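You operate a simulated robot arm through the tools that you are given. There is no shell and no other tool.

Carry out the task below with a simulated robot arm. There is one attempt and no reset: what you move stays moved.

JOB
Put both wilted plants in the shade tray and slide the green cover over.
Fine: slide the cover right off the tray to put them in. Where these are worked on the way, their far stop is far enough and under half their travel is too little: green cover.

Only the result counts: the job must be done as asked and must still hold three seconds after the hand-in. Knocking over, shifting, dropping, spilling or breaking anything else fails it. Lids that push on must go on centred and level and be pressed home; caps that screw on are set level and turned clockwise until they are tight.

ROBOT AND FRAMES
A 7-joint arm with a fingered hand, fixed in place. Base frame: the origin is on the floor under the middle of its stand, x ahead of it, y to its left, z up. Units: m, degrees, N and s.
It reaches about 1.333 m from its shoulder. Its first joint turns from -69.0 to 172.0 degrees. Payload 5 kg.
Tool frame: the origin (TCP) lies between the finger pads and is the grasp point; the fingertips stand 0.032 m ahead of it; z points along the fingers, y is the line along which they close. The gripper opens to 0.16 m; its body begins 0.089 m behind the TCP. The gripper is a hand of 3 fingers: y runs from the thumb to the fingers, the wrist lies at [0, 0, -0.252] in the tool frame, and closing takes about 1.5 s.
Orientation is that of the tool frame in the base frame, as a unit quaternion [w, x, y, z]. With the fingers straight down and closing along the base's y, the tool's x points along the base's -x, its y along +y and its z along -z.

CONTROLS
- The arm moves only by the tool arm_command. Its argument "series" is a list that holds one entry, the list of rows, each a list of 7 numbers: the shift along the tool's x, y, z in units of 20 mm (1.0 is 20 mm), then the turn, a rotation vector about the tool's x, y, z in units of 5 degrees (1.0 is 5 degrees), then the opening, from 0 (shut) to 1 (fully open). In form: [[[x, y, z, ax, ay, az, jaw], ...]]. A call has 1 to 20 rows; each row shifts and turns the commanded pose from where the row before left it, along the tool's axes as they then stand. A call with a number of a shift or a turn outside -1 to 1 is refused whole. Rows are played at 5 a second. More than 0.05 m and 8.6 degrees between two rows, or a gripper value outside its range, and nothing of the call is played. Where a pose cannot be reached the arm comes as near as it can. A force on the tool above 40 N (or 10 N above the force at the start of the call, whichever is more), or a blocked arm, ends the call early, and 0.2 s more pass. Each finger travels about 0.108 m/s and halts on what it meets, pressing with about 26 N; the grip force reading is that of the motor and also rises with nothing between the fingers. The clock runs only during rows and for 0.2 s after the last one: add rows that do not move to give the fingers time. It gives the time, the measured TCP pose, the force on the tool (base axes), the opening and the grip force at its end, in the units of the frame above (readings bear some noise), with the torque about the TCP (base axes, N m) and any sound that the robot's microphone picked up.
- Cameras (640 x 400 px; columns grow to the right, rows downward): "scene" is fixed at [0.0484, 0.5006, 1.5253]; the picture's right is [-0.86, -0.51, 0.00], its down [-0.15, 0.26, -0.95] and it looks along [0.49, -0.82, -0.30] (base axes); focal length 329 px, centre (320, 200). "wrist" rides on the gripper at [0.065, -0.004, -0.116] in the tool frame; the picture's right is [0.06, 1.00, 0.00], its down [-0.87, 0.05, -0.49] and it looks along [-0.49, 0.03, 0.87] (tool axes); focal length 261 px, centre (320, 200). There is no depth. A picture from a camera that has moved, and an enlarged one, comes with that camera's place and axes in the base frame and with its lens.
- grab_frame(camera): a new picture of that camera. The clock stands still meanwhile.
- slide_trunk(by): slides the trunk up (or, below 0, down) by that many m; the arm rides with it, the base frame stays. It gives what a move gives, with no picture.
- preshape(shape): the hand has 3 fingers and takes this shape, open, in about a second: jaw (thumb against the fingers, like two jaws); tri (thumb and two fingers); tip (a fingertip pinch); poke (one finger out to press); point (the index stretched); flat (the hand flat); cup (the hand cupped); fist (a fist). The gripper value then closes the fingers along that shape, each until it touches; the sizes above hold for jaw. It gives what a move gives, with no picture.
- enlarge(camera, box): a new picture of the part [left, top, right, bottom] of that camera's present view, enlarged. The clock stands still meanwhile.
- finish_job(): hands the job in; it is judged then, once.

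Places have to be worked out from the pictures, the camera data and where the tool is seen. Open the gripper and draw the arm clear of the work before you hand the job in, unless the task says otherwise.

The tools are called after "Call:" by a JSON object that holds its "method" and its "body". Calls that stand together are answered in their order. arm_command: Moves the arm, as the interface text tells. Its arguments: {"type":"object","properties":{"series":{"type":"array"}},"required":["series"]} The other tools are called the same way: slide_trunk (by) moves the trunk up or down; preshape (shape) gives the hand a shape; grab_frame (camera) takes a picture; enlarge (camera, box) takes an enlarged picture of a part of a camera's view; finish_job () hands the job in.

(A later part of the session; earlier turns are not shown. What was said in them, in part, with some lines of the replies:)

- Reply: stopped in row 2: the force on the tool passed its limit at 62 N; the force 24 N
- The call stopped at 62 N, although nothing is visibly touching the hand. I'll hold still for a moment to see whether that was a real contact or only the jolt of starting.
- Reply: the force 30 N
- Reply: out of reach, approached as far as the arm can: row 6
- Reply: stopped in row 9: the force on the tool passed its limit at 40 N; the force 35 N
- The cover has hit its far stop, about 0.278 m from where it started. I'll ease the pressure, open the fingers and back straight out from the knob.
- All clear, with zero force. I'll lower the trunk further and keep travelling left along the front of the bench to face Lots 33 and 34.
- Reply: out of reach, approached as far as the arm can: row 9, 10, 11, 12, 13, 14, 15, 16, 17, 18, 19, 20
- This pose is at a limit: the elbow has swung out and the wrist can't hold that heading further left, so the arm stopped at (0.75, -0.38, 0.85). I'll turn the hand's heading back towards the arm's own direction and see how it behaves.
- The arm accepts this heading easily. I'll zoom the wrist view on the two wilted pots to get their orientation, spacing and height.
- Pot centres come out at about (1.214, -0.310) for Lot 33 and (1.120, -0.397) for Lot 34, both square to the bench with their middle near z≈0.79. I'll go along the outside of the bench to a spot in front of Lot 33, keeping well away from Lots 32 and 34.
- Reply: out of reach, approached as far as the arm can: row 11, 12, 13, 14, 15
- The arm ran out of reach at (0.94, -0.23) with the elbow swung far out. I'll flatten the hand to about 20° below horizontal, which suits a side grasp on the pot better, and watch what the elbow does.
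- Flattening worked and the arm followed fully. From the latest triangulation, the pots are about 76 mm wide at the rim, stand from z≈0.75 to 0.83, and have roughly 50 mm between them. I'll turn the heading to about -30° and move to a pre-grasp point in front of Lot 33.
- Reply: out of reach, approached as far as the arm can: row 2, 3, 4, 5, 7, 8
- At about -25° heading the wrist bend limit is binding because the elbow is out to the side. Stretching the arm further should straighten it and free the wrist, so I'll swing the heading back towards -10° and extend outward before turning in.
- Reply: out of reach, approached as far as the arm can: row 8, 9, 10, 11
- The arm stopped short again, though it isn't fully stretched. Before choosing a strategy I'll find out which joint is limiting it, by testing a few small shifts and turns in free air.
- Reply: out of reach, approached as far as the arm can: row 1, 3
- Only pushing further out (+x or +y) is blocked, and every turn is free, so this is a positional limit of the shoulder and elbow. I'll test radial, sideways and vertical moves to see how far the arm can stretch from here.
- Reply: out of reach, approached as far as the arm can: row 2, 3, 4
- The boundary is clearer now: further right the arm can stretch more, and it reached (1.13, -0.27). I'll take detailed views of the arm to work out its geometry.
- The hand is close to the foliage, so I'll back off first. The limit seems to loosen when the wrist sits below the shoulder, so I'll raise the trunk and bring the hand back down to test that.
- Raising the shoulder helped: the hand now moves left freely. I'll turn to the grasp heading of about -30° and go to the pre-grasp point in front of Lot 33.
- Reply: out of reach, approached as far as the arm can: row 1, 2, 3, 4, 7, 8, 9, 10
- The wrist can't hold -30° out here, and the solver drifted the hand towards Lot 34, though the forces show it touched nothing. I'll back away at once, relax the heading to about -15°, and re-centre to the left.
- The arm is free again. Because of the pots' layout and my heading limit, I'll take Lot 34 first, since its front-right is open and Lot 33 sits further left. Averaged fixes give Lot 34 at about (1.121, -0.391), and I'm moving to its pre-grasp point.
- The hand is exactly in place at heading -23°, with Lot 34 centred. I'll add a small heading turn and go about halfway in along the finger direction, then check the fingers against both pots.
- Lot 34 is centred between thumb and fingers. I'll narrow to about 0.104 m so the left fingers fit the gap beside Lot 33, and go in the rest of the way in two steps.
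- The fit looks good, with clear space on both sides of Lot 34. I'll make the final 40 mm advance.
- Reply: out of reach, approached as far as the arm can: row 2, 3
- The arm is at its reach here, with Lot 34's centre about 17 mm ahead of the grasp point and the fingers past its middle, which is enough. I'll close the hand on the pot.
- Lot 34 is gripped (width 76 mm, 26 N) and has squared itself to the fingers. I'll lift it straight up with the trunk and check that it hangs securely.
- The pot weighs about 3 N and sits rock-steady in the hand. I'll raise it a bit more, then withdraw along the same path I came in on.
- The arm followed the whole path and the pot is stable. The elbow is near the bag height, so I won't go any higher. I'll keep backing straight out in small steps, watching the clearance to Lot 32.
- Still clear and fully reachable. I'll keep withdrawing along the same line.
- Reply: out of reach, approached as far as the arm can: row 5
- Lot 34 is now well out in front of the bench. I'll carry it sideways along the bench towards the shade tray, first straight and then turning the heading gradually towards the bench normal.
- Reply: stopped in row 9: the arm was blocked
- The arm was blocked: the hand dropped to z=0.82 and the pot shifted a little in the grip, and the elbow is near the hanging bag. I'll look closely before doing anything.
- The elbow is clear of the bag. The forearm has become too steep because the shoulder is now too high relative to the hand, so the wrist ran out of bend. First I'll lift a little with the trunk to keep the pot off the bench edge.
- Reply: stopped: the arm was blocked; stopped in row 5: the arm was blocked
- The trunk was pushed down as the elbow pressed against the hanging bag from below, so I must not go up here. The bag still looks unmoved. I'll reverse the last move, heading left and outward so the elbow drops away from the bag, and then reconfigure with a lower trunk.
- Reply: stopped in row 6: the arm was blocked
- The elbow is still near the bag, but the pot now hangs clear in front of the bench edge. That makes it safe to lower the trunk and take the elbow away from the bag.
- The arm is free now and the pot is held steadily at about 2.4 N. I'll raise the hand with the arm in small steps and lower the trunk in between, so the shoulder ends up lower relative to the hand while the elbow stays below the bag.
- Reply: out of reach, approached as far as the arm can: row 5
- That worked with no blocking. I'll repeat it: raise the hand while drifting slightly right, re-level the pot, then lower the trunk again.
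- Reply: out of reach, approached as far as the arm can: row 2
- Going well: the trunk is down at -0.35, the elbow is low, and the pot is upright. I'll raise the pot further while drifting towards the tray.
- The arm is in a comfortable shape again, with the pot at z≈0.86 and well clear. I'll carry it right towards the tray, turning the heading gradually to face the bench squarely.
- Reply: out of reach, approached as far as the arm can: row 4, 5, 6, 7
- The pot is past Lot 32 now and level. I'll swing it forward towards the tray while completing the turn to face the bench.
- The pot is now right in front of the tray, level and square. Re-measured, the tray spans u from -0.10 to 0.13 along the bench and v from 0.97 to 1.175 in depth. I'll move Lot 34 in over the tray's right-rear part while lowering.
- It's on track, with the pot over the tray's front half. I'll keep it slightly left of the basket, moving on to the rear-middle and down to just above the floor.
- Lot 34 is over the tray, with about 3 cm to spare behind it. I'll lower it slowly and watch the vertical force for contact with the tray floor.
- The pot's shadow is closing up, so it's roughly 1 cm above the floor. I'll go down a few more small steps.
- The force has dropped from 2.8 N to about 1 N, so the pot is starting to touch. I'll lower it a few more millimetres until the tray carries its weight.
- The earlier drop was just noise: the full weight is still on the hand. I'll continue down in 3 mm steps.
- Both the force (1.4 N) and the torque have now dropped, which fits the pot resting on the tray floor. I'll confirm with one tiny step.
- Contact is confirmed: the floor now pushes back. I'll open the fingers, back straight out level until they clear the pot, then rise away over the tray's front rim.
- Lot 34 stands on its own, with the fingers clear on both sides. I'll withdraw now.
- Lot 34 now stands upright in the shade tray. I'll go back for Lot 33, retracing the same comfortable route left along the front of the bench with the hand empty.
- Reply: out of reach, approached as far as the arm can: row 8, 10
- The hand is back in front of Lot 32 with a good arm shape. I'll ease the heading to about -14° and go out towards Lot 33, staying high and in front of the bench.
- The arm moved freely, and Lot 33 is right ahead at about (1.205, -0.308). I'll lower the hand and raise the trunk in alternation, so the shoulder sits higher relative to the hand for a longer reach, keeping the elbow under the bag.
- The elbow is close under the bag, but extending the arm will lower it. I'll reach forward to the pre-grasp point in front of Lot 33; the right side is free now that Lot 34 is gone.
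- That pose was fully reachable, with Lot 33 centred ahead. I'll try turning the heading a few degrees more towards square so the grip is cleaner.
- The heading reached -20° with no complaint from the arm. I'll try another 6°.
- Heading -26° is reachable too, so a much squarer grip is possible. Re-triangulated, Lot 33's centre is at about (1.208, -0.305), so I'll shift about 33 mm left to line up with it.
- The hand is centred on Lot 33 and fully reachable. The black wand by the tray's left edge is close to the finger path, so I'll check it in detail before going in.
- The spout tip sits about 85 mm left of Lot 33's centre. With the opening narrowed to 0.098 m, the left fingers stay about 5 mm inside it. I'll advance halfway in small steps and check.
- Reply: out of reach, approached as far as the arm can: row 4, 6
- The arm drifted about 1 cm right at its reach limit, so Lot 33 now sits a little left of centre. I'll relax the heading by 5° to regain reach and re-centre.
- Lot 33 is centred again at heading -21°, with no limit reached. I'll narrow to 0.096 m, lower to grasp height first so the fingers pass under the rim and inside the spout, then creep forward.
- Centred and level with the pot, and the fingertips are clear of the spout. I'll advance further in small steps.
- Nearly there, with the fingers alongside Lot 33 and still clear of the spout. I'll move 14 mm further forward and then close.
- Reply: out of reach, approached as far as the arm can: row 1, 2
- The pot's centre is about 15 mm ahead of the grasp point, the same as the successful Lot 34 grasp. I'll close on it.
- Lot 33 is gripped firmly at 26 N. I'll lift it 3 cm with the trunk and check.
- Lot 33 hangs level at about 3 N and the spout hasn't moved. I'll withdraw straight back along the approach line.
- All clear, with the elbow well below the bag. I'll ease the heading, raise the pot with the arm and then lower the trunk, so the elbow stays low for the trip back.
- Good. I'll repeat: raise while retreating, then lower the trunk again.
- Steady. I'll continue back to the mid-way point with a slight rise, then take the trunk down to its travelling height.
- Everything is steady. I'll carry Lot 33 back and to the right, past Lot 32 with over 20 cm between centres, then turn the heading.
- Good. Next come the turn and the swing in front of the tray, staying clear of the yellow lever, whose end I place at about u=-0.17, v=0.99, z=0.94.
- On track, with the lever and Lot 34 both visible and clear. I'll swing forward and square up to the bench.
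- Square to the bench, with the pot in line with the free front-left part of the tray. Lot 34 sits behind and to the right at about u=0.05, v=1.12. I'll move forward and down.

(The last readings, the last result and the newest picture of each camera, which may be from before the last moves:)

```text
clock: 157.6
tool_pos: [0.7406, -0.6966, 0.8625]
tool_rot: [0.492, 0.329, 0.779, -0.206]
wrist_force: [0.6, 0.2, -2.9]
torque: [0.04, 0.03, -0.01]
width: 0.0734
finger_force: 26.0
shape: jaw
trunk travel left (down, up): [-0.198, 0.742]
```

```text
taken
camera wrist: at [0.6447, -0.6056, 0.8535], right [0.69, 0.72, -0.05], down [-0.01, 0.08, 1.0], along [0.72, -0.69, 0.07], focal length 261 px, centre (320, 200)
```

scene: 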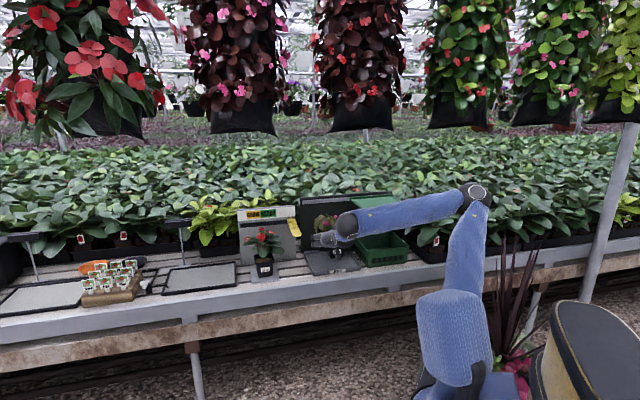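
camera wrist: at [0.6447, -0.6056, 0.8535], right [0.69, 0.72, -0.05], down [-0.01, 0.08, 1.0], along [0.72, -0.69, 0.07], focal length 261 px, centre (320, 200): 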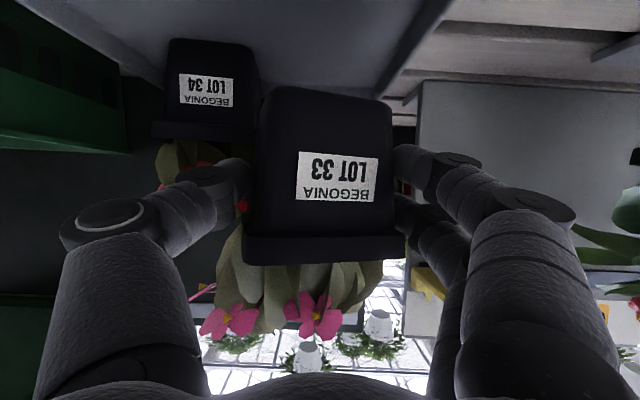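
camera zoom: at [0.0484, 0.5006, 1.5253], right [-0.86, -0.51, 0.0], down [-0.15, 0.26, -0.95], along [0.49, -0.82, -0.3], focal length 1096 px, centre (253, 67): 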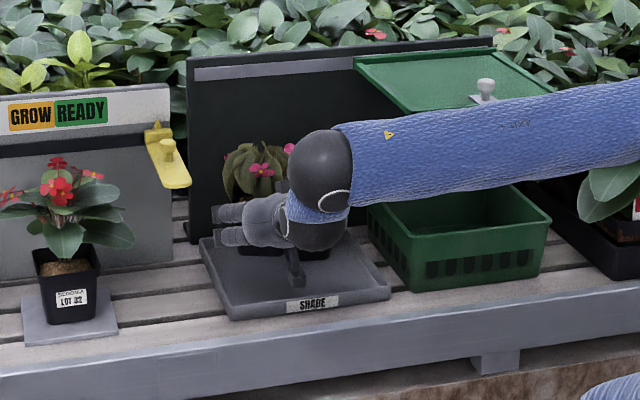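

As held, the left fingers would come down on the tray's left wall. Shifting 27 mm right keeps them inside the wall, while the thumb stays in front of Lot 34. I'll shift, then check.

Call:
{"method": "arm_command", "body": {"series": [[[0, -0.45, 0, 0, 0, 0, 0.2], [0, -0.45, 0, 0, 0, 0, 0.2], [0, -0.45, 0, 0, 0, 0, 0.2], [0, 0, 0, 0, 0, 0, 0.2]]]}}

Call:
{"method": "grab_frame", "body": {"camera": "wrist"}}

Call:
{"method": "enlarge", "body": {"camera": "scene", "box": [300, 200, 400, 280]}}

```text
clock: 158.6
tool_pos: [0.7212, -0.7143, 0.862]
tool_rot: [0.491, 0.329, 0.78, -0.205]
wrist_force: [-0.4, -0.1, -2.0]
torque: [0.06, 0.04, 0.01]
width: 0.0736
finger_force: 26.2
shape: jaw
trunk travel left (down, up): [-0.198, 0.742]
```

```text
taken
camera wrist: at [0.6253, -0.6237, 0.8533], right [0.69, 0.72, -0.05], down [-0.01, 0.08, 1.0], along [0.72, -0.69, 0.07], focal length 261 px, centre (320, 200)
```

wrist: 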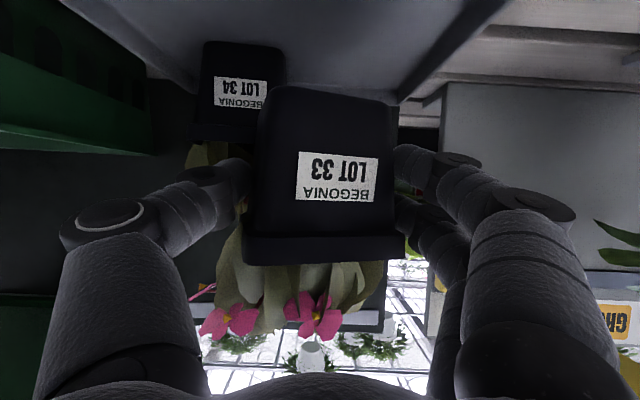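

```text
5.00 times, centred on (350, 240) of scene
camera zoom: at [0.0484, 0.5006, 1.5253], right [-0.86, -0.51, 0.0], down [-0.15, 0.26, -0.95], along [0.49, -0.82, -0.3], focal length 1644 px, centre (170, 0)
```

zoom: 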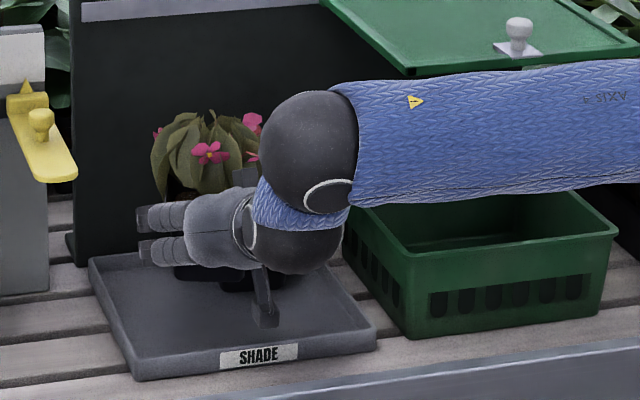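

Now lined up: inside the left wall, in front of Lot 34. I'll lower steadily most of the way.

Call:
{"method": "arm_command", "body": {"series": [[[0.282, 0, 0.1345, 0, 0, 0, 0.2], [0.282, 0, 0.1345, 0, 0, 0, 0.2], [0.282, 0, 0.1345, 0, 0, 0, 0.2], [0.282, 0, 0.1345, 0, 0, 0, 0.2], [0.282, 0, 0.1345, 0, 0, 0, 0.2], [0.282, 0, 0.1345, 0, 0, 0, 0.2], [0.282, 0, 0.1345, 0, 0, 0, 0.2], [0, 0, 0, 0, 0, 0, 0.2]]]}}

Call:
{"method": "grab_frame", "body": {"camera": "wrist"}}

Call:
{"method": "enlarge", "body": {"camera": "scene", "box": [300, 200, 400, 280]}}

```text
clock: 160.4
tool_pos: [0.7212, -0.7144, 0.8189]
tool_rot: [0.492, 0.329, 0.78, -0.205]
wrist_force: [-1.0, -0.8, -3.0]
torque: [0.04, 0.06, -0.01]
width: 0.0736
finger_force: 25.5
shape: jaw
trunk travel left (down, up): [-0.198, 0.742]
```

```text
taken
camera wrist: at [0.625, -0.6235, 0.8095], right [0.69, 0.72, -0.05], down [-0.01, 0.08, 1.0], along [0.72, -0.69, 0.07], focal length 261 px, centre (320, 200)
```

wrist: 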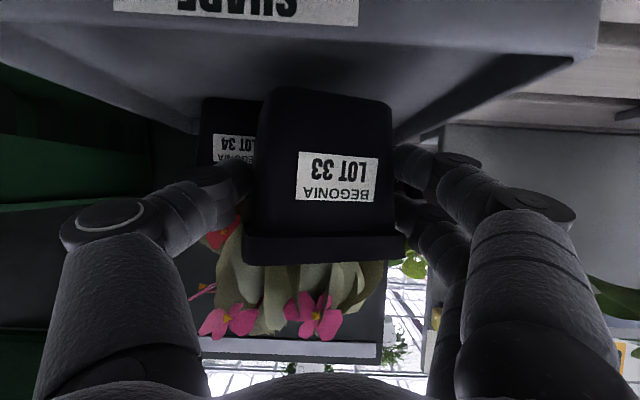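

```text
5.00 times, centred on (350, 240) of scene
camera zoom: at [0.0484, 0.5006, 1.5253], right [-0.86, -0.51, 0.0], down [-0.15, 0.26, -0.95], along [0.49, -0.82, -0.3], focal length 1644 px, centre (170, 0)
```

zoom: 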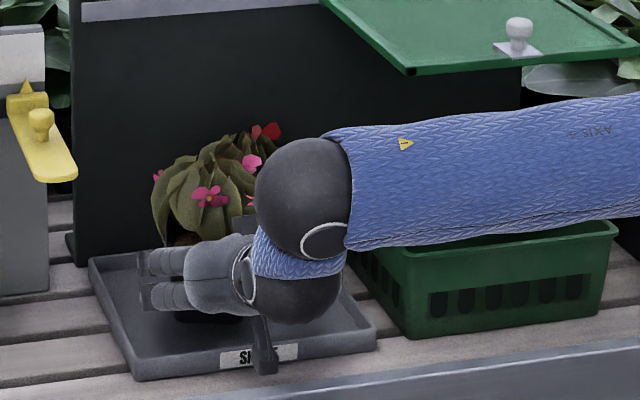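

Clear all round, with the camera bracket in front of the tray rather than over it. I'll take the last centimetres slowly.

Call:
{"method": "arm_command", "body": {"series": [[[0.1805, 0, 0.086, 0, 0, 0, 0.2], [0.1805, 0, 0.086, 0, 0, 0, 0.2], [0.1805, 0, 0.086, 0, 0, 0, 0.2], [0.1805, 0, 0.086, 0, 0, 0, 0.2], [0, 0, 0, 0, 0, 0, 0.2]]]}}

Call:
{"method": "arm_command", "body": {"series": [[[0.1, 0, 0.048, 0, 0, 0, 0.2], [0, 0, 0, 0, 0, 0, 0.2], [0, 0, 0, 0, 0, 0, 0.2]]]}}

Call:
{"method": "arm_command", "body": {"series": [[[0.1, 0, 0.048, 0, 0, 0, 0.2], [0, 0, 0, 0, 0, 0, 0.2], [0, 0, 0, 0, 0, 0, 0.2]]]}}

```text
clock: 161.6
tool_pos: [0.7214, -0.7155, 0.8031]
tool_rot: [0.492, 0.329, 0.779, -0.205]
wrist_force: [-0.1, 0.0, -2.1]
torque: [0.09, 0.07, 0.0]
width: 0.0731
finger_force: 25.9
shape: jaw
trunk travel left (down, up): [-0.198, 0.742]
```

```text
clock: 162.4
tool_pos: [0.7216, -0.715, 0.8013]
tool_rot: [0.492, 0.329, 0.78, -0.205]
wrist_force: [0.5, 0.8, -2.8]
torque: [0.05, 0.01, -0.02]
width: 0.0736
finger_force: 26.9
shape: jaw
trunk travel left (down, up): [-0.198, 0.742]
```

```text
clock: 163.2
tool_pos: [0.7217, -0.7153, 0.7986]
tool_rot: [0.492, 0.328, 0.78, -0.205]
wrist_force: [-0.8, 0.8, -2.3]
torque: [0.02, 0.05, -0.01]
width: 0.0733
finger_force: 25.4
shape: jaw
trunk travel left (down, up): [-0.198, 0.742]
```

The full weight is still on the hand at z=0.7986. I'll keep on with 2 mm steps until the floor takes it.

Call:
{"method": "arm_command", "body": {"series": [[[0.1, 0, 0.048, 0, 0, 0, 0.2], [0, 0, 0, 0, 0, 0, 0.2], [0, 0, 0, 0, 0, 0, 0.2]]]}}

Call:
{"method": "arm_command", "body": {"series": [[[0.1, 0, 0.048, 0, 0, 0, 0.2], [0, 0, 0, 0, 0, 0, 0.2], [0, 0, 0, 0, 0, 0, 0.2]]]}}

Call:
{"method": "enlarge", "body": {"camera": "wrist", "box": [180, 20, 480, 320]}}

```text
clock: 164.0
tool_pos: [0.7213, -0.7149, 0.7978]
tool_rot: [0.492, 0.329, 0.779, -0.206]
wrist_force: [2.0, -2.5, 8.4]
torque: [-0.14, -0.01, 0.04]
width: 0.0731
finger_force: 26.3
shape: jaw
trunk travel left (down, up): [-0.198, 0.742]
```

```text
clock: 164.8
tool_pos: [0.7217, -0.7136, 0.7975]
tool_rot: [0.493, 0.329, 0.779, -0.206]
wrist_force: [6.0, -2.2, 20.9]
torque: [-0.19, -0.43, -0.03]
width: 0.073
finger_force: 26.6
shape: jaw
trunk travel left (down, up): [-0.198, 0.742]
```

```text
1.33 times, centred on (330, 170) of wrist
camera zoom: at [0.6253, -0.6231, 0.7872], right [0.69, 0.72, -0.05], down [-0.01, 0.09, 1.0], along [0.72, -0.69, 0.07], focal length 348 px, centre (307, 240)
```

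zoom: 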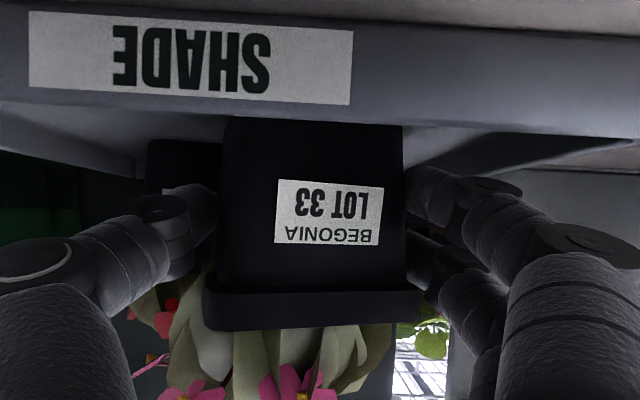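

Contact: the floor is pushing back with 21 N. I'll ease up 1.5 mm and open just enough to free the pot without touching the tray wall.

Call:
{"method": "arm_command", "body": {"series": [[[-0.07, 0, -0.033, 0, 0, 0, 0.2], [0, 0, 0, 0, 0, 0, 0.2]]]}}

Call:
{"method": "arm_command", "body": {"series": [[[0, 0, 0, 0, 0, 0, 0.49], [0, 0, 0, 0, 0, 0, 0.52], [0, 0, 0, 0, 0, 0, 0.53], [0, 0, 0, 0, 0, 0, 0.53]]]}}

Call:
{"method": "grab_frame", "body": {"camera": "wrist"}}

Call:
{"method": "enlarge", "body": {"camera": "scene", "box": [300, 200, 400, 280]}}

```text
clock: 165.4
tool_pos: [0.7201, -0.713, 0.797]
tool_rot: [0.493, 0.328, 0.779, -0.205]
wrist_force: [6.4, -4.3, 19.7]
torque: [-0.15, -0.41, -0.04]
width: 0.0731
finger_force: 25.8
shape: jaw
trunk travel left (down, up): [-0.198, 0.742]
```

```text
clock: 166.4
tool_pos: [0.7221, -0.715, 0.7967]
tool_rot: [0.492, 0.329, 0.78, -0.205]
wrist_force: [-0.6, -0.2, -0.6]
torque: [0.01, 0.02, 0.02]
width: 0.0845
finger_force: 0.2
shape: jaw
trunk travel left (down, up): [-0.198, 0.742]
```

```text
taken
camera wrist: at [0.6255, -0.6234, 0.7861], right [0.69, 0.72, -0.05], down [-0.01, 0.08, 1.0], along [0.72, -0.69, 0.07], focal length 261 px, centre (320, 200)
```

wrist: 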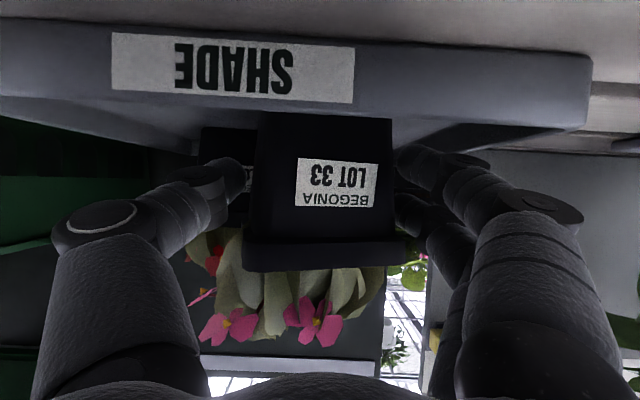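

```text
5.00 times, centred on (350, 240) of scene
camera zoom: at [0.0484, 0.5006, 1.5253], right [-0.86, -0.51, 0.0], down [-0.15, 0.26, -0.95], along [0.49, -0.82, -0.3], focal length 1644 px, centre (170, 0)
```

zoom: 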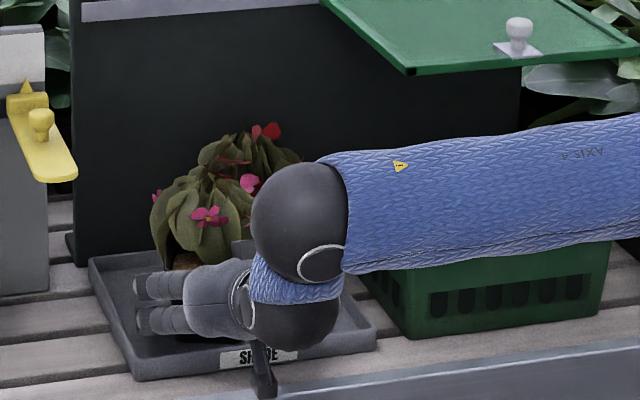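

Lot 33 stands on its own and the forces are zero. I'll withdraw back with a slight rise so the fingertips clear the tray's front wall.

Call:
{"method": "arm_command", "body": {"series": [[[0.112, 0, -0.7, 0, 0, 0, 0.53], [0.112, 0, -0.7, 0, 0, 0, 0.53], [0.112, 0, -0.7, 0, 0, 0, 0.53], [0, 0, -0.7, 0, 0, 0, 0.53], [0, 0, -0.9, 0, 0, 0, 0.53], [0, 0, -1, 0, 0, 0, 0.53], [0, 0, -1, 0, 0, 0, 0.53], [0, 0, -1, 0, 0, 0, 0.53], [0, 0, 0, 0, 0, 0, 0.53]]]}}

Call:
{"method": "enlarge", "body": {"camera": "scene", "box": [260, 180, 440, 300]}}

Call:
{"method": "grab_frame", "body": {"camera": "wrist"}}

```text
clock: 168.4
tool_pos: [0.6346, -0.6262, 0.8465]
tool_rot: [0.492, 0.329, 0.779, -0.206]
wrist_force: [1.0, -0.4, -1.0]
torque: [0.03, -0.03, -0.02]
width: 0.0847
finger_force: 0.1
shape: jaw
trunk travel left (down, up): [-0.198, 0.742]
```

```text
3.33 times, centred on (350, 240) of scene
camera zoom: at [0.0484, 0.5006, 1.5253], right [-0.86, -0.51, 0.0], down [-0.15, 0.26, -0.95], along [0.49, -0.82, -0.3], focal length 1096 px, centre (220, 67)
```

zoom: 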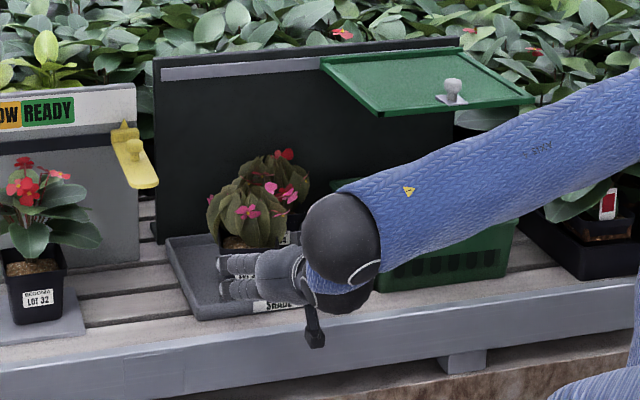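

```text
taken
camera wrist: at [0.5385, -0.5355, 0.8384], right [0.69, 0.72, -0.05], down [-0.01, 0.08, 1.0], along [0.72, -0.69, 0.07], focal length 261 px, centre (320, 200)
```

wrist: 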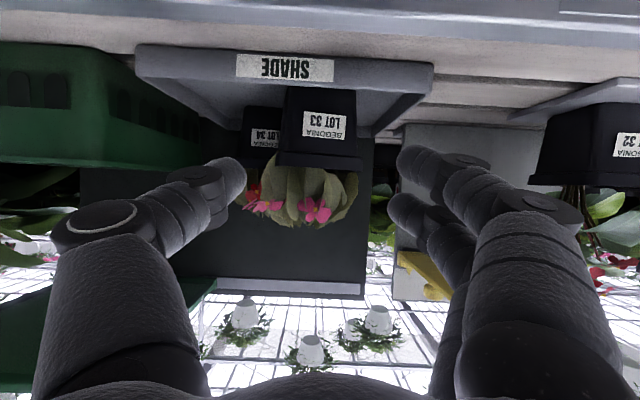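

Both wilted plants are in the shade tray. Next I'll close the cover: back away, rise, and return to the 45° hand pose used earlier for the knob.

Call:
{"method": "arm_command", "body": {"series": [[[-0.438, 0, -0.99, 0, 0, 0, 0.53], [-0.438, 0, -0.99, 0, 0, 0, 0.53], [-0.438, 0, -0.99, 0, 0, 0, 0.53], [-0.438, 0, -0.99, 0, 0, 0, 0.53], [-0.438, 0, -0.99, 0, 0, 0, 0.53], [-0.438, 0, -0.99, 0, 0, 0, 0.53], [0, 0, 0, 0, 0.975, 0, 0.5], [0, 0, 0, 0, 0.975, 0, 0.5], [0, 0, 0, 0, 0.975, 0, 0.5], [0, 0, 0, 0, 0.975, 0, 0.5], [-0.071, 0, -0.929, 0, 0, 0, 0.5], [-0.071, 0, -0.929, 0, 0, 0, 0.5], [-0.071, 0, -0.929, 0, 0, 0, 0.5], [-0.071, 0, -0.929, 0, 0, 0, 0.5], [-0.071, 0, -0.929, 0, 0, 0, 0.5], [-0.071, 0, -0.929, 0, 0, 0, 0.5], [-0.071, 0, -0.929, 0, 0, 0, 0.5], [0, 0, 0, 0, 0, 0, 0.5]]]}}

Call:
{"method": "grab_frame", "body": {"camera": "scene"}}

Call:
{"method": "grab_frame", "body": {"camera": "wrist"}}

```text
clock: 172.2
tool_pos: [0.5152, -0.5063, 1.0465]
tool_rot: [0.355, 0.357, 0.853, -0.142]
wrist_force: [-0.4, -0.3, 0.6]
torque: [-0.03, -0.01, -0.01]
width: 0.0805
finger_force: 0.0
shape: jaw
trunk travel left (down, up): [-0.198, 0.742]
```

```text
taken
```

scene: 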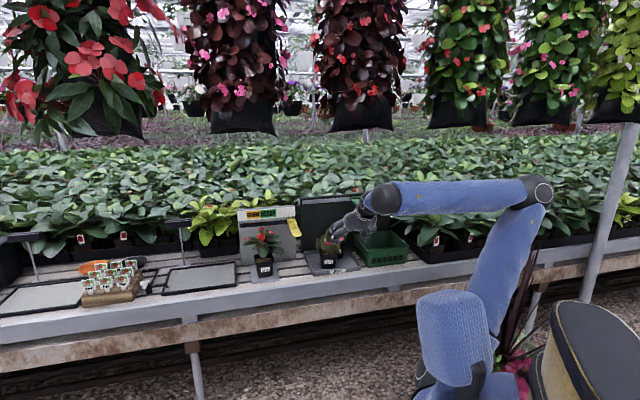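

```text
taken
camera wrist: at [0.4219, -0.4189, 1.081], right [0.68, 0.73, -0.04], down [0.22, -0.16, 0.96], along [0.7, -0.66, -0.27], focal length 261 px, centre (320, 200)
```

wrist: 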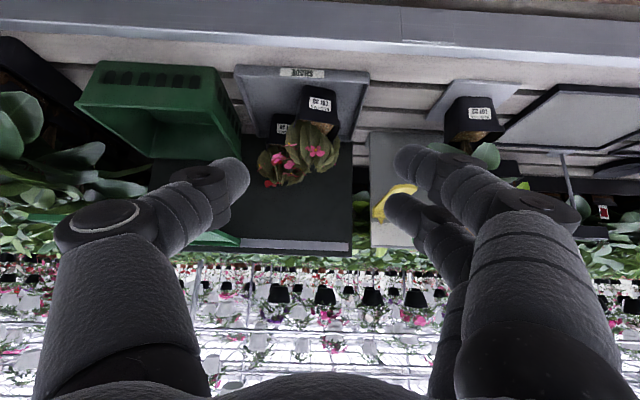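

The pose matches the earlier one, and both plants show in the tray. I'll retrace the earlier path over to the cover's knob.

Call:
{"method": "arm_command", "body": {"series": [[[-0.53, -0.9, 0.17, 0, 0, 0, 0.4], [-0.53, -0.9, 0.17, 0, 0, 0, 0.4], [-0.53, -0.9, 0.17, 0, 0, 0, 0.4], [-0.53, -0.9, 0.17, 0, 0, 0, 0.4], [-0.53, -0.9, 0.17, 0, 0, 0, 0.4], [-0.53, -0.9, 0.17, 0, 0, 0, 0.4], [-0.53, -0.9, 0.17, 0, 0, 0, 0.4], [-0.53, -0.9, 0.17, 0, 0, 0, 0.4], [-0.53, -0.9, 0.17, 0, 0, 0, 0.4], [-0.53, -0.9, 0.17, 0, 0, 0, 0.4], [-0.53, -0.9, 0.17, 0, 0, 0, 0.4], [-0.53, -0.9, 0.17, 0, 0, 0, 0.4], [-0.53, -0.9, 0.17, 0, 0, 0, 0.4], [-0.53, -0.9, 0.17, 0, 0, 0, 0.4], [0, 0, 0, 0, 0, 0, 0.4]]]}}

Call:
{"method": "grab_frame", "body": {"camera": "wrist"}}

Call:
{"method": "grab_frame", "body": {"camera": "scene"}}

```text
clock: 175.4
tool_pos: [0.4311, -0.7822, 1.1165]
tool_rot: [0.353, 0.359, 0.852, -0.146]
wrist_force: [-0.1, -0.5, -0.1]
torque: [0.0, -0.03, 0.02]
width: 0.0643
finger_force: 0.1
shape: jaw
trunk travel left (down, up): [-0.198, 0.742]
```

```text
taken
camera wrist: at [0.339, -0.6941, 1.1517], right [0.68, 0.73, -0.04], down [0.22, -0.16, 0.96], along [0.7, -0.67, -0.27], focal length 261 px, centre (320, 200)
```

wrist: 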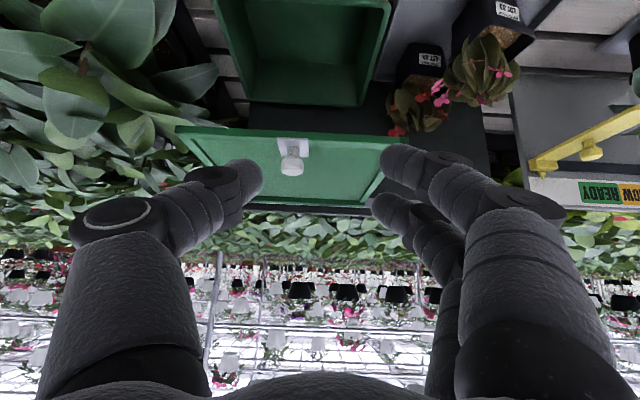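

```text
taken
```

scene: 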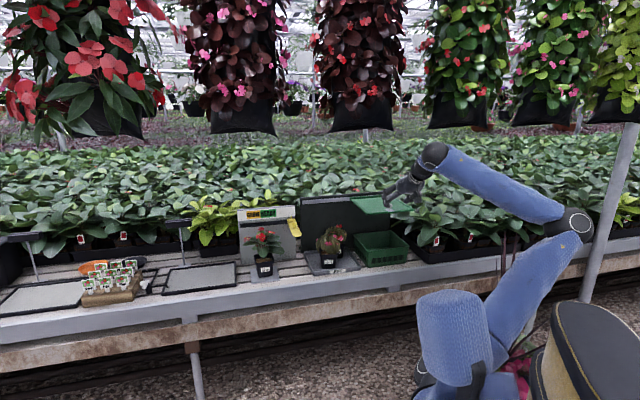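

Both plants stand neatly in the tray. The knob is now at about (0.498, -0.891), 25 cm from its closed position. I'll line up with it and straddle it as before.

Call:
{"method": "arm_command", "body": {"series": [[[-0.152, -0.236, 0.438, 0, 0, 0, 0.5], [-0.152, -0.236, 0.438, 0, 0, 0, 0.5], [-0.152, -0.236, 0.438, 0, 0, 0, 0.5], [-0.152, -0.236, 0.438, 0, 0, 0, 0.5], [-0.152, -0.236, 0.438, 0, 0, 0, 0.5], [-0.152, -0.236, 0.438, 0, 0, 0, 0.5], [0, 0, 0, 0, 0, 0, 0.5]]]}}

Call:
{"method": "grab_frame", "body": {"camera": "wrist"}}

```text
clock: 177.0
tool_pos: [0.447, -0.8365, 1.0908]
tool_rot: [0.352, 0.358, 0.852, -0.146]
wrist_force: [-0.5, -0.2, -0.7]
torque: [-0.01, 0.02, 0.02]
width: 0.0792
finger_force: 0.1
shape: jaw
trunk travel left (down, up): [-0.198, 0.742]
```

```text
taken
camera wrist: at [0.3542, -0.749, 1.127], right [0.68, 0.73, -0.04], down [0.22, -0.16, 0.96], along [0.7, -0.67, -0.27], focal length 261 px, centre (320, 200)
```

wrist: 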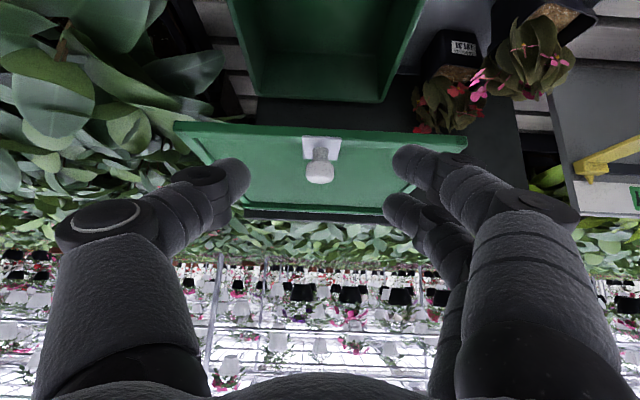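

The knob is dead centre between the fingers. I'll move forward over the cover, lower to knob height, and close.

Call:
{"method": "arm_command", "body": {"series": [[[-0.497, 0, 0.493, 0, 0, 0, 0.5], [-0.497, 0, 0.493, 0, 0, 0, 0.5], [-0.497, 0, 0.493, 0, 0, 0, 0.5], [-0.497, 0, 0.493, 0, 0, 0, 0.5], [-0.497, 0, 0.493, 0, 0, 0, 0.5], [0.264, 0, 0.266, 0, 0, 0, 0.4], [0.264, 0, 0.266, 0, 0, 0, 0.4], [0.264, 0, 0.266, 0, 0, 0, 0.4], [0, 0, 0, 0, 0, 0, 0.4]]]}}

Call:
{"method": "enlarge", "body": {"camera": "wrist", "box": [220, 60, 440, 240]}}

Call:
{"method": "enlarge", "body": {"camera": "scene", "box": [330, 140, 470, 260]}}

```text
clock: 179.0
tool_pos: [0.4961, -0.8861, 1.0678]
tool_rot: [0.352, 0.359, 0.852, -0.147]
wrist_force: [-0.3, 0.4, 0.3]
torque: [0.02, 0.0, -0.04]
width: 0.0646
finger_force: 0.0
shape: jaw
trunk travel left (down, up): [-0.198, 0.742]
```

```text
2.22 times, centred on (330, 150) of wrist
camera zoom: at [0.4035, -0.7986, 1.1039], right [0.68, 0.73, -0.04], down [0.22, -0.16, 0.96], along [0.7, -0.67, -0.27], focal length 579 px, centre (298, 311)
```

zoom: 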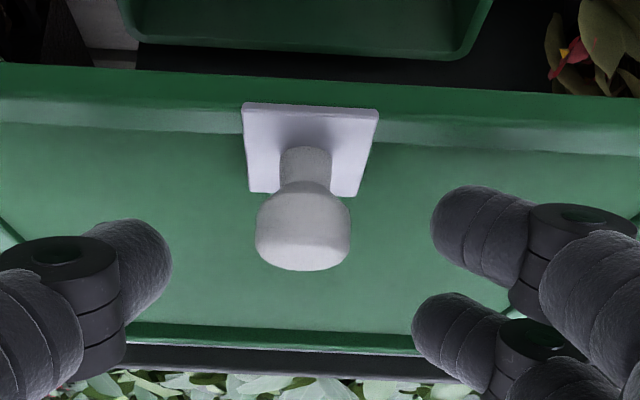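

```text
3.33 times, centred on (400, 200) of scene
camera zoom: at [0.0484, 0.5006, 1.5253], right [-0.86, -0.51, 0.0], down [-0.15, 0.26, -0.95], along [0.49, -0.82, -0.3], focal length 1096 px, centre (53, 200)
```

zoom: 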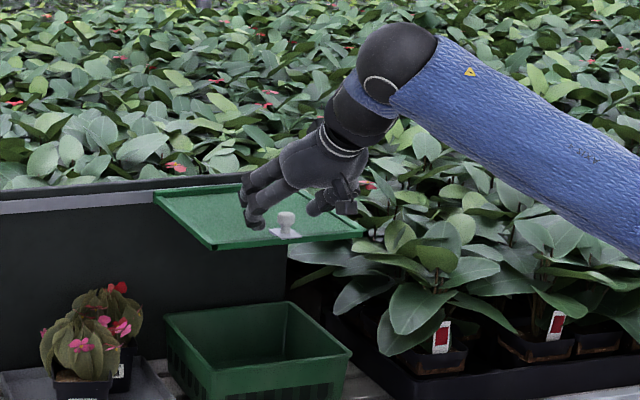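

This matches the earlier grip geometry. I'll close on the knob.

Call:
{"method": "arm_command", "body": {"series": [[[0, 0, 0, 0, 0, 0, 0.3], [0, 0, 0, 0, 0, 0, 0.2], [0, 0, 0, 0, 0, 0, 0.1], [0, 0, 0, 0, 0, 0, 0.05], [0, 0, 0, 0, 0, 0, 0.05], [0, 0, 0, 0, 0, 0, 0.05]]]}}

Call:
{"method": "enlarge", "body": {"camera": "wrist", "box": [220, 60, 440, 240]}}

```text
clock: 180.4
tool_pos: [0.4967, -0.8863, 1.0691]
tool_rot: [0.352, 0.359, 0.852, -0.147]
wrist_force: [1.6, -1.6, -0.1]
torque: [0.07, -0.15, -0.01]
width: 0.0055
finger_force: 26.0
shape: jaw
trunk travel left (down, up): [-0.198, 0.742]
```

```text
2.22 times, centred on (330, 150) of wrist
camera zoom: at [0.4035, -0.7988, 1.104], right [0.68, 0.73, -0.04], down [0.22, -0.16, 0.96], along [0.7, -0.67, -0.27], focal length 579 px, centre (298, 311)
```

zoom: 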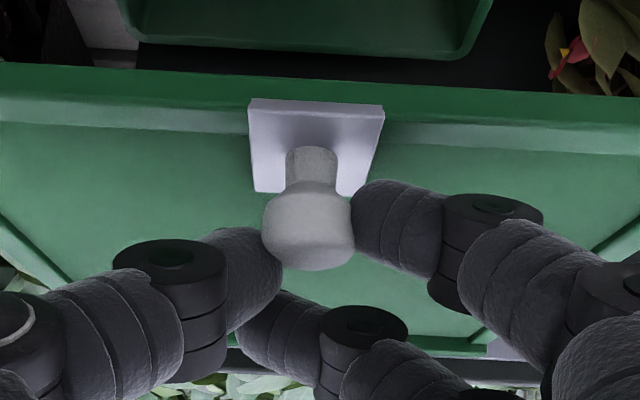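

The knob is held. I'll slide the cover back over the plants, slowly, watching the forces.

Call:
{"method": "arm_command", "body": {"series": [[[0, 0.3, 0, 0, 0, 0, 0.05], [0, 0.4, 0, 0, 0, 0, 0.05], [0, 0.5, 0, 0, 0, 0, 0.05], [0, 0.5, 0, 0, 0, 0, 0.05], [0, 0.5, 0, 0, 0, 0, 0.05], [0, 0.5, 0, 0, 0, 0, 0.05], [0, 0.5, 0, 0, 0, 0, 0.05], [0, 0.5, 0, 0, 0, 0, 0.05], [0, 0.5, 0, 0, 0, 0, 0.05], [0, 0.5, 0, 0, 0, 0, 0.05]]]}}

Call:
{"method": "grab_frame", "body": {"camera": "scene"}}

Call:
{"method": "grab_frame", "body": {"camera": "wrist"}}

```text
clock: 182.6
tool_pos: [0.5629, -0.8219, 1.0684]
tool_rot: [0.353, 0.358, 0.852, -0.146]
wrist_force: [-4.3, 5.7, -4.1]
torque: [0.26, 0.05, 0.06]
width: 0.0057
finger_force: 26.3
shape: jaw
trunk travel left (down, up): [-0.198, 0.742]
```

```text
taken
```

scene: 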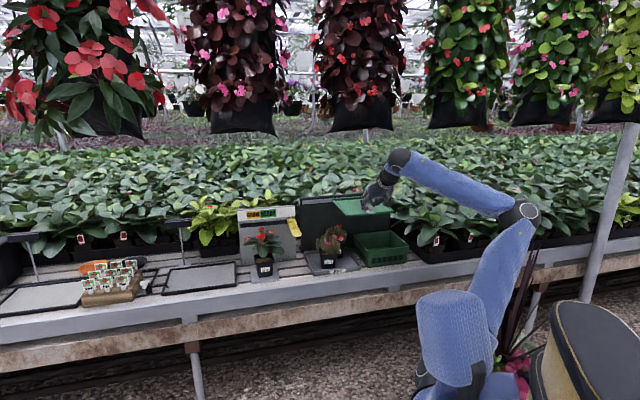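

```text
taken
camera wrist: at [0.4705, -0.7328, 1.1044], right [0.68, 0.73, -0.04], down [0.22, -0.16, 0.96], along [0.7, -0.67, -0.27], focal length 261 px, centre (320, 200)
```

wrist: 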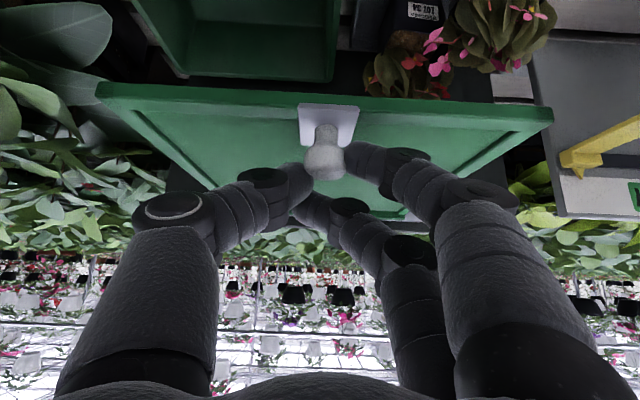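

The cover slides smoothly with about 7 N of side force. I'll continue with a slight correction.

Call:
{"method": "arm_command", "body": {"series": [[[0.04, 0.5, -0.04, 0, 0, 0, 0.05], [0.04, 0.5, -0.04, 0, 0, 0, 0.05], [0.03, 0.5, -0.03, 0, 0, 0, 0.05], [0.02, 0.5, -0.02, 0, 0, 0, 0.05], [0.01, 0.5, -0.01, 0, 0, 0, 0.05], [0.01, 0.5, -0.01, 0, 0, 0, 0.05], [0.01, 0.5, -0.01, 0, 0, 0, 0.05], [0.01, 0.5, -0.01, 0, 0, 0, 0.05], [0.01, 0.5, -0.01, 0, 0, 0, 0.05], [0.01, 0.5, -0.01, 0, 0, 0, 0.05], [0.01, 0.5, -0.01, 0, 0, 0, 0.05], [0.01, 0.5, -0.01, 0, 0, 0, 0.05]]]}}

Call:
{"method": "grab_frame", "body": {"camera": "scene"}}

Call:
{"method": "grab_frame", "body": {"camera": "wrist"}}

```text
clock: 185.2
tool_pos: [0.6455, -0.7332, 1.0684]
tool_rot: [0.353, 0.358, 0.852, -0.146]
wrist_force: [15.7, -14.6, 6.2]
torque: [-0.23, -0.51, -0.09]
width: 0.0055
finger_force: 25.8
shape: jaw
trunk travel left (down, up): [-0.198, 0.742]
```

```text
taken
```

scene: 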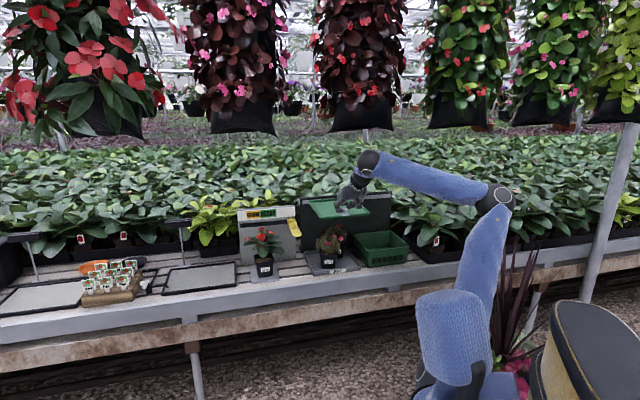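

```text
taken
camera wrist: at [0.5529, -0.6457, 1.1042], right [0.68, 0.73, -0.04], down [0.22, -0.16, 0.96], along [0.7, -0.67, -0.27], focal length 261 px, centre (320, 200)
```

wrist: 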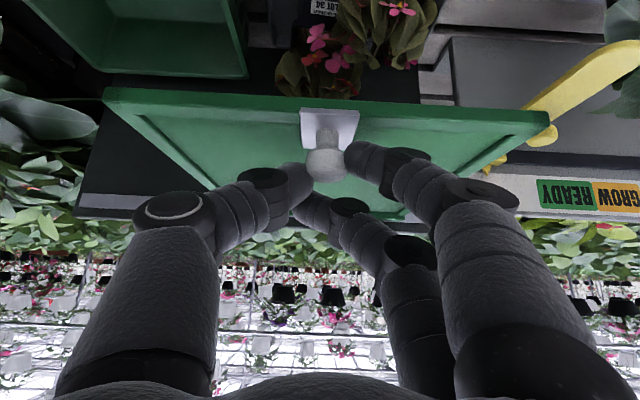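

I over-corrected (21 N towards the board), so I'll steer back and slide the remaining 4 cm to the closed stop.

Call:
{"method": "arm_command", "body": {"series": [[[-0.08, 0.4, 0.08, 0, 0, 0, 0.05], [-0.06, 0.4, 0.06, 0, 0, 0, 0.05], [-0.04, 0.4, 0.04, 0, 0, 0, 0.05], [-0.01, 0.3, 0.01, 0, 0, 0, 0.05], [0, 0.3, 0, 0, 0, 0, 0.05], [0, 0.2, 0, 0, 0, 0, 0.05], [0, 0.2, 0, 0, 0, 0, 0.05], [0, 0.2, 0, 0, 0, 0, 0.05], [0, 0.2, 0, 0, 0, 0, 0.05], [0, 0.2, 0, 0, 0, 0, 0.05]]]}}

Call:
{"method": "enlarge", "body": {"camera": "scene", "box": [260, 140, 440, 290]}}

Call:
{"method": "grab_frame", "body": {"camera": "wrist"}}

```text
clock: 187.3
tool_pos: [0.6838, -0.7011, 1.0731]
tool_rot: [0.355, 0.36, 0.85, -0.148]
wrist_force: [-24.7, -22.9, 12.6]
torque: [-0.7, 0.58, -0.43]
width: 0.0072
finger_force: 26.4
shape: jaw
trunk travel left (down, up): [-0.198, 0.742]
stopped in row 10: the force on the tool passed its limit at 42 N (the readings are from after the stop); the commanded pose is now the measured one
```

```text
2.67 times, centred on (350, 215) of scene
camera zoom: at [0.0484, 0.5006, 1.5253], right [-0.86, -0.51, 0.0], down [-0.15, 0.26, -0.95], along [0.49, -0.82, -0.3], focal length 877 px, centre (240, 160)
```

zoom: 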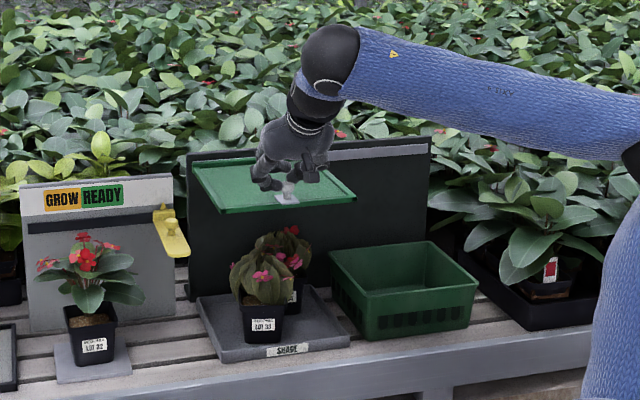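

```text
taken
camera wrist: at [0.5911, -0.6132, 1.1082], right [0.69, 0.73, -0.04], down [0.22, -0.15, 0.96], along [0.69, -0.67, -0.27], focal length 261 px, centre (320, 200)
```

wrist: 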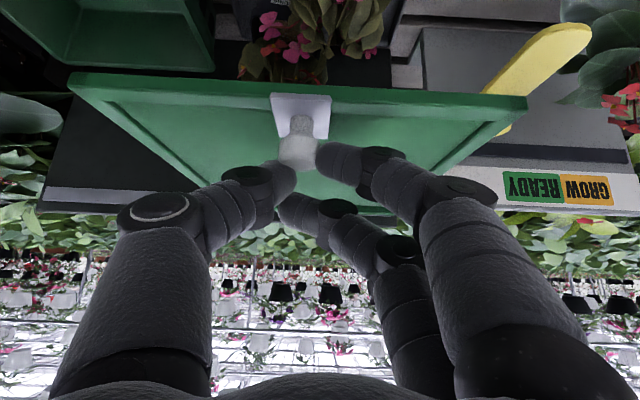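

The cover has reached its closed stop: 34 N of resistance, and its corners sit on the same pixels as at the start. I'll open the fingers without moving and back straight out from the knob.

Call:
{"method": "arm_command", "body": {"series": [[[0, 0, 0, 0, 0, 0, 0.15], [0, 0, 0, 0, 0, 0, 0.3], [0, 0, 0, 0, 0, 0, 0.42], [0, 0, 0, 0, 0, 0, 0.42], [0, 0, 0, 0, 0, 0, 0.42]]]}}

Call:
{"method": "enlarge", "body": {"camera": "wrist", "box": [200, 60, 440, 240]}}

Call:
{"method": "enlarge", "body": {"camera": "scene", "box": [290, 185, 420, 280]}}

```text
clock: 188.5
tool_pos: [0.6868, -0.6994, 1.0703]
tool_rot: [0.353, 0.359, 0.851, -0.147]
wrist_force: [0.9, -0.1, 0.6]
torque: [-0.02, -0.03, 0.01]
width: 0.0668
finger_force: 0.1
shape: jaw
trunk travel left (down, up): [-0.198, 0.742]
```

```text
2.22 times, centred on (320, 150) of wrist
camera zoom: at [0.5945, -0.6112, 1.1061], right [0.68, 0.73, -0.04], down [0.22, -0.15, 0.96], along [0.7, -0.67, -0.27], focal length 579 px, centre (320, 311)
```

zoom: 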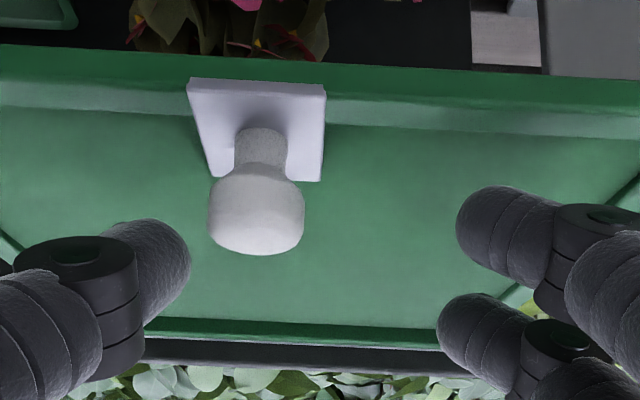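

```text
4.21 times, centred on (355, 232) of scene
camera zoom: at [0.0484, 0.5006, 1.5253], right [-0.86, -0.51, 0.0], down [-0.15, 0.26, -0.95], along [0.49, -0.82, -0.3], focal length 1384 px, centre (173, 63)
```

zoom: 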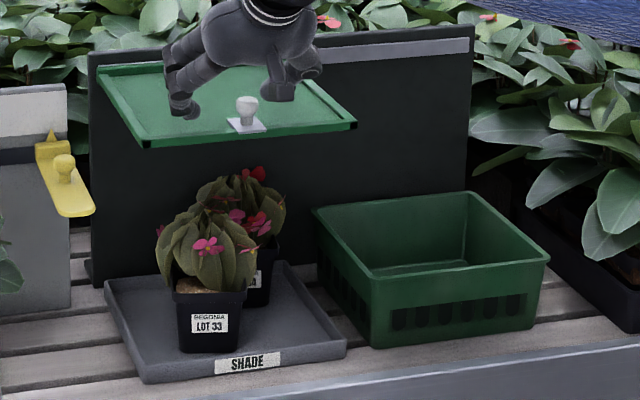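

The cover is exactly where it began, centred over the tray, with both plants upright beneath it and the basket, tray and lever unmoved. I'll withdraw the hand straight back.

Call:
{"method": "arm_command", "body": {"series": [[[0, -0.1, -0.4, 0, 0, 0, 0.42], [0, 0, -0.8, 0, 0, 0, 0.42], [0, 0, -1, 0, 0, 0, 0.42], [0, 0, -1, 0, 0, 0, 0.42], [0, 0, -1, 0, 0, 0, 0.42], [0.5, 0, -0.5, 0, 0, 0, 0.42], [0.6, 0, -0.6, 0, 0, 0, 0.42], [0.6, 0, -0.6, 0, 0, 0, 0.42], [0.6, 0, -0.6, 0, 0, 0, 0.42], [0.6, 0, -0.6, 0, 0, 0, 0.42], [0.6, 0, -0.6, 0, 0, 0, 0.42], [0.6, 0, -0.6, 0, 0, 0, 0.42], [0, 0, 0, 0, 0, 0, 0.6]]]}}

Call:
{"method": "grab_frame", "body": {"camera": "scene"}}

Call:
{"method": "grab_frame", "body": {"camera": "wrist"}}

```text
clock: 191.3
tool_pos: [0.5681, -0.5806, 1.1211]
tool_rot: [0.356, 0.358, 0.851, -0.145]
wrist_force: [0.2, 0.3, -0.8]
torque: [0.01, 0.01, 0.0]
width: 0.0954
finger_force: 0.1
shape: jaw
out of reach, approached as far as the arm can: row 12
trunk travel left (down, up): [-0.198, 0.742]
```

```text
taken
```

scene: 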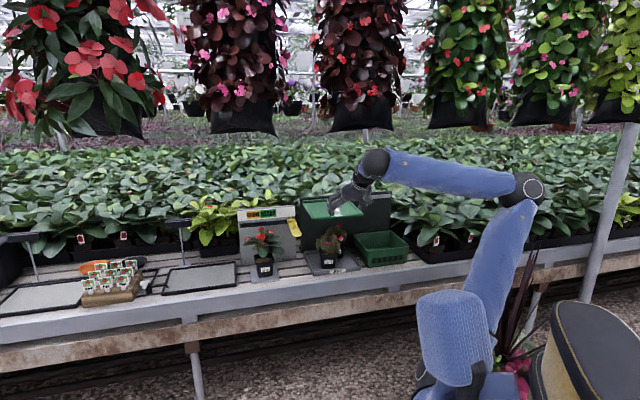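

```text
taken
camera wrist: at [0.4739, -0.4942, 1.1558], right [0.68, 0.73, -0.04], down [0.22, -0.16, 0.96], along [0.7, -0.66, -0.27], focal length 261 px, centre (320, 200)
```

wrist: 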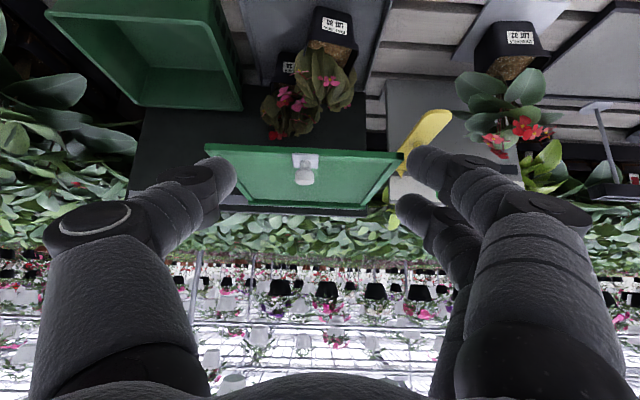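

The hand is clear of the cover. I'll draw back and down a little more so the arm is fully out of the work area, then inspect the result.

Call:
{"method": "arm_command", "body": {"series": [[[0.8, 0, 0, 0, 0, 0, 0.6], [0.9, 0, 0, 0, 0, 0, 0.6], [0.9, 0, 0, 0, 0, 0, 0.6], [0.9, 0, 0, 0, 0, 0, 0.6], [0.9, 0, 0, 0, 0, 0, 0.6], [0.7, 0, 0, 0, 0, 0, 0.6], [0, 0, 0, 0, 0, 0, 0.6], [0, 0, 0, 0, 0, 0, 0.6]]]}}

Call:
{"method": "enlarge", "body": {"camera": "scene", "box": [280, 180, 420, 285]}}

Call:
{"method": "enlarge", "body": {"camera": "scene", "box": [80, 200, 320, 320]}}

Call:
{"method": "grab_frame", "body": {"camera": "scene"}}

Call:
{"method": "grab_frame", "body": {"camera": "wrist"}}

```text
clock: 193.1
tool_pos: [0.5166, -0.5301, 1.0493]
tool_rot: [0.354, 0.359, 0.851, -0.148]
wrist_force: [0.2, -0.3, 0.2]
torque: [-0.04, 0.0, -0.01]
width: 0.0952
finger_force: 0.0
shape: jaw
trunk travel left (down, up): [-0.198, 0.742]
```

```text
3.81 times, centred on (350, 232) of scene
camera zoom: at [0.0484, 0.5006, 1.5253], right [-0.86, -0.51, 0.0], down [-0.15, 0.26, -0.95], along [0.49, -0.82, -0.3], focal length 1252 px, centre (206, 76)
```

zoom: 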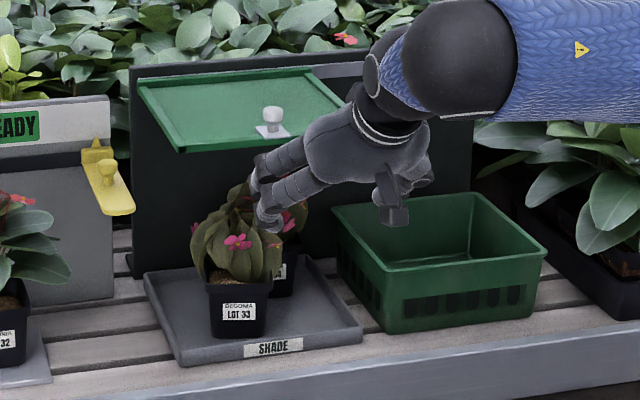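

```text
2.67 times, centred on (200, 260) of scene
camera zoom: at [0.0484, 0.5006, 1.5253], right [-0.86, -0.51, 0.0], down [-0.15, 0.26, -0.95], along [0.49, -0.82, -0.3], focal length 877 px, centre (640, 40)
```

zoom: 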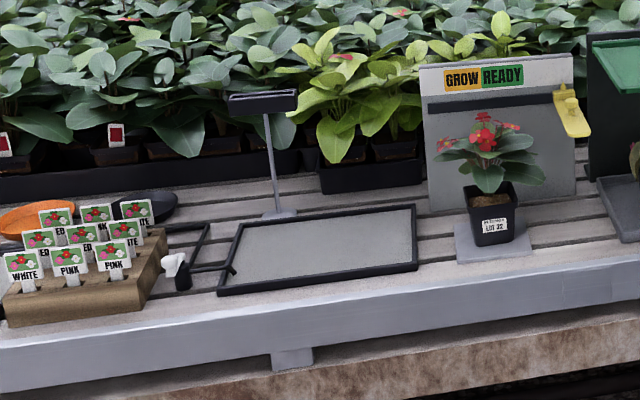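

```text
taken
```

scene: 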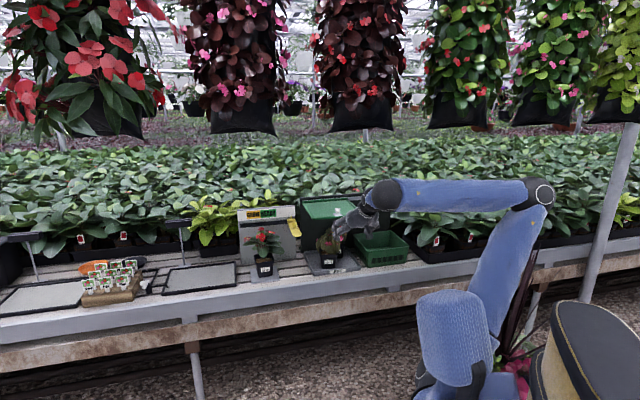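

```text
taken
camera wrist: at [0.4244, -0.4419, 1.0837], right [0.68, 0.73, -0.04], down [0.22, -0.15, 0.96], along [0.69, -0.67, -0.27], focal length 261 px, centre (320, 200)
```

wrist: 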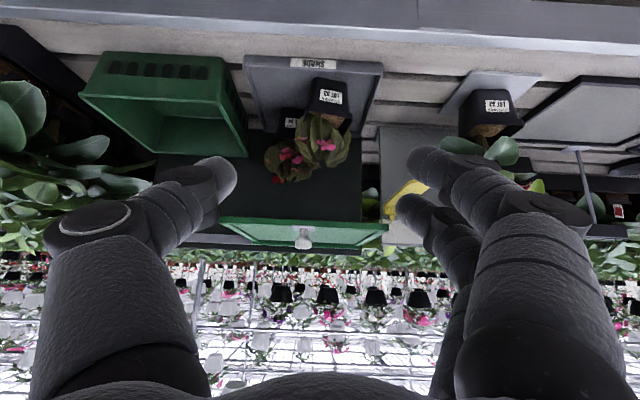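

The job is done. Lots 33 and 34 stand upright in the SHADE tray, the green cover is fully over them at its closed stop, and Lot 32, the tags, spout, basket and lever are all in their original places. The gripper is open and empty, about 20 cm clear of the work, so I'm handing in.

Call:
{"method": "finish_job", "body": {}}

```text
The job is handed in.
```

The job is handed in. Both wilted plants, Lots 33 and 34, stand upright in the shade tray, and the green cover is back over them at its closed stop. I haven't seen the judging result.

- **Cover:** I slid it to its far stop to load the plants. The last pictures show it back where it started, directly above the tray.
- **Contact with a hanging bag:** The wrist touched one on the first move, at up to 62 N. While I was carrying Lot 34, the elbow seemed to press up under the same bag. The bag looked unmoved in later pictures.
- **Lot 34 slipped slightly:** It slid about 1 cm in the grip when the arm was blocked, but it was not dropped.
- **Everything else:** The last pictures show Lot 32, the plant tags, the watering spout, the basket and the yellow lever in their original places. The hand is open, empty and about 20 cm clear of the tray.
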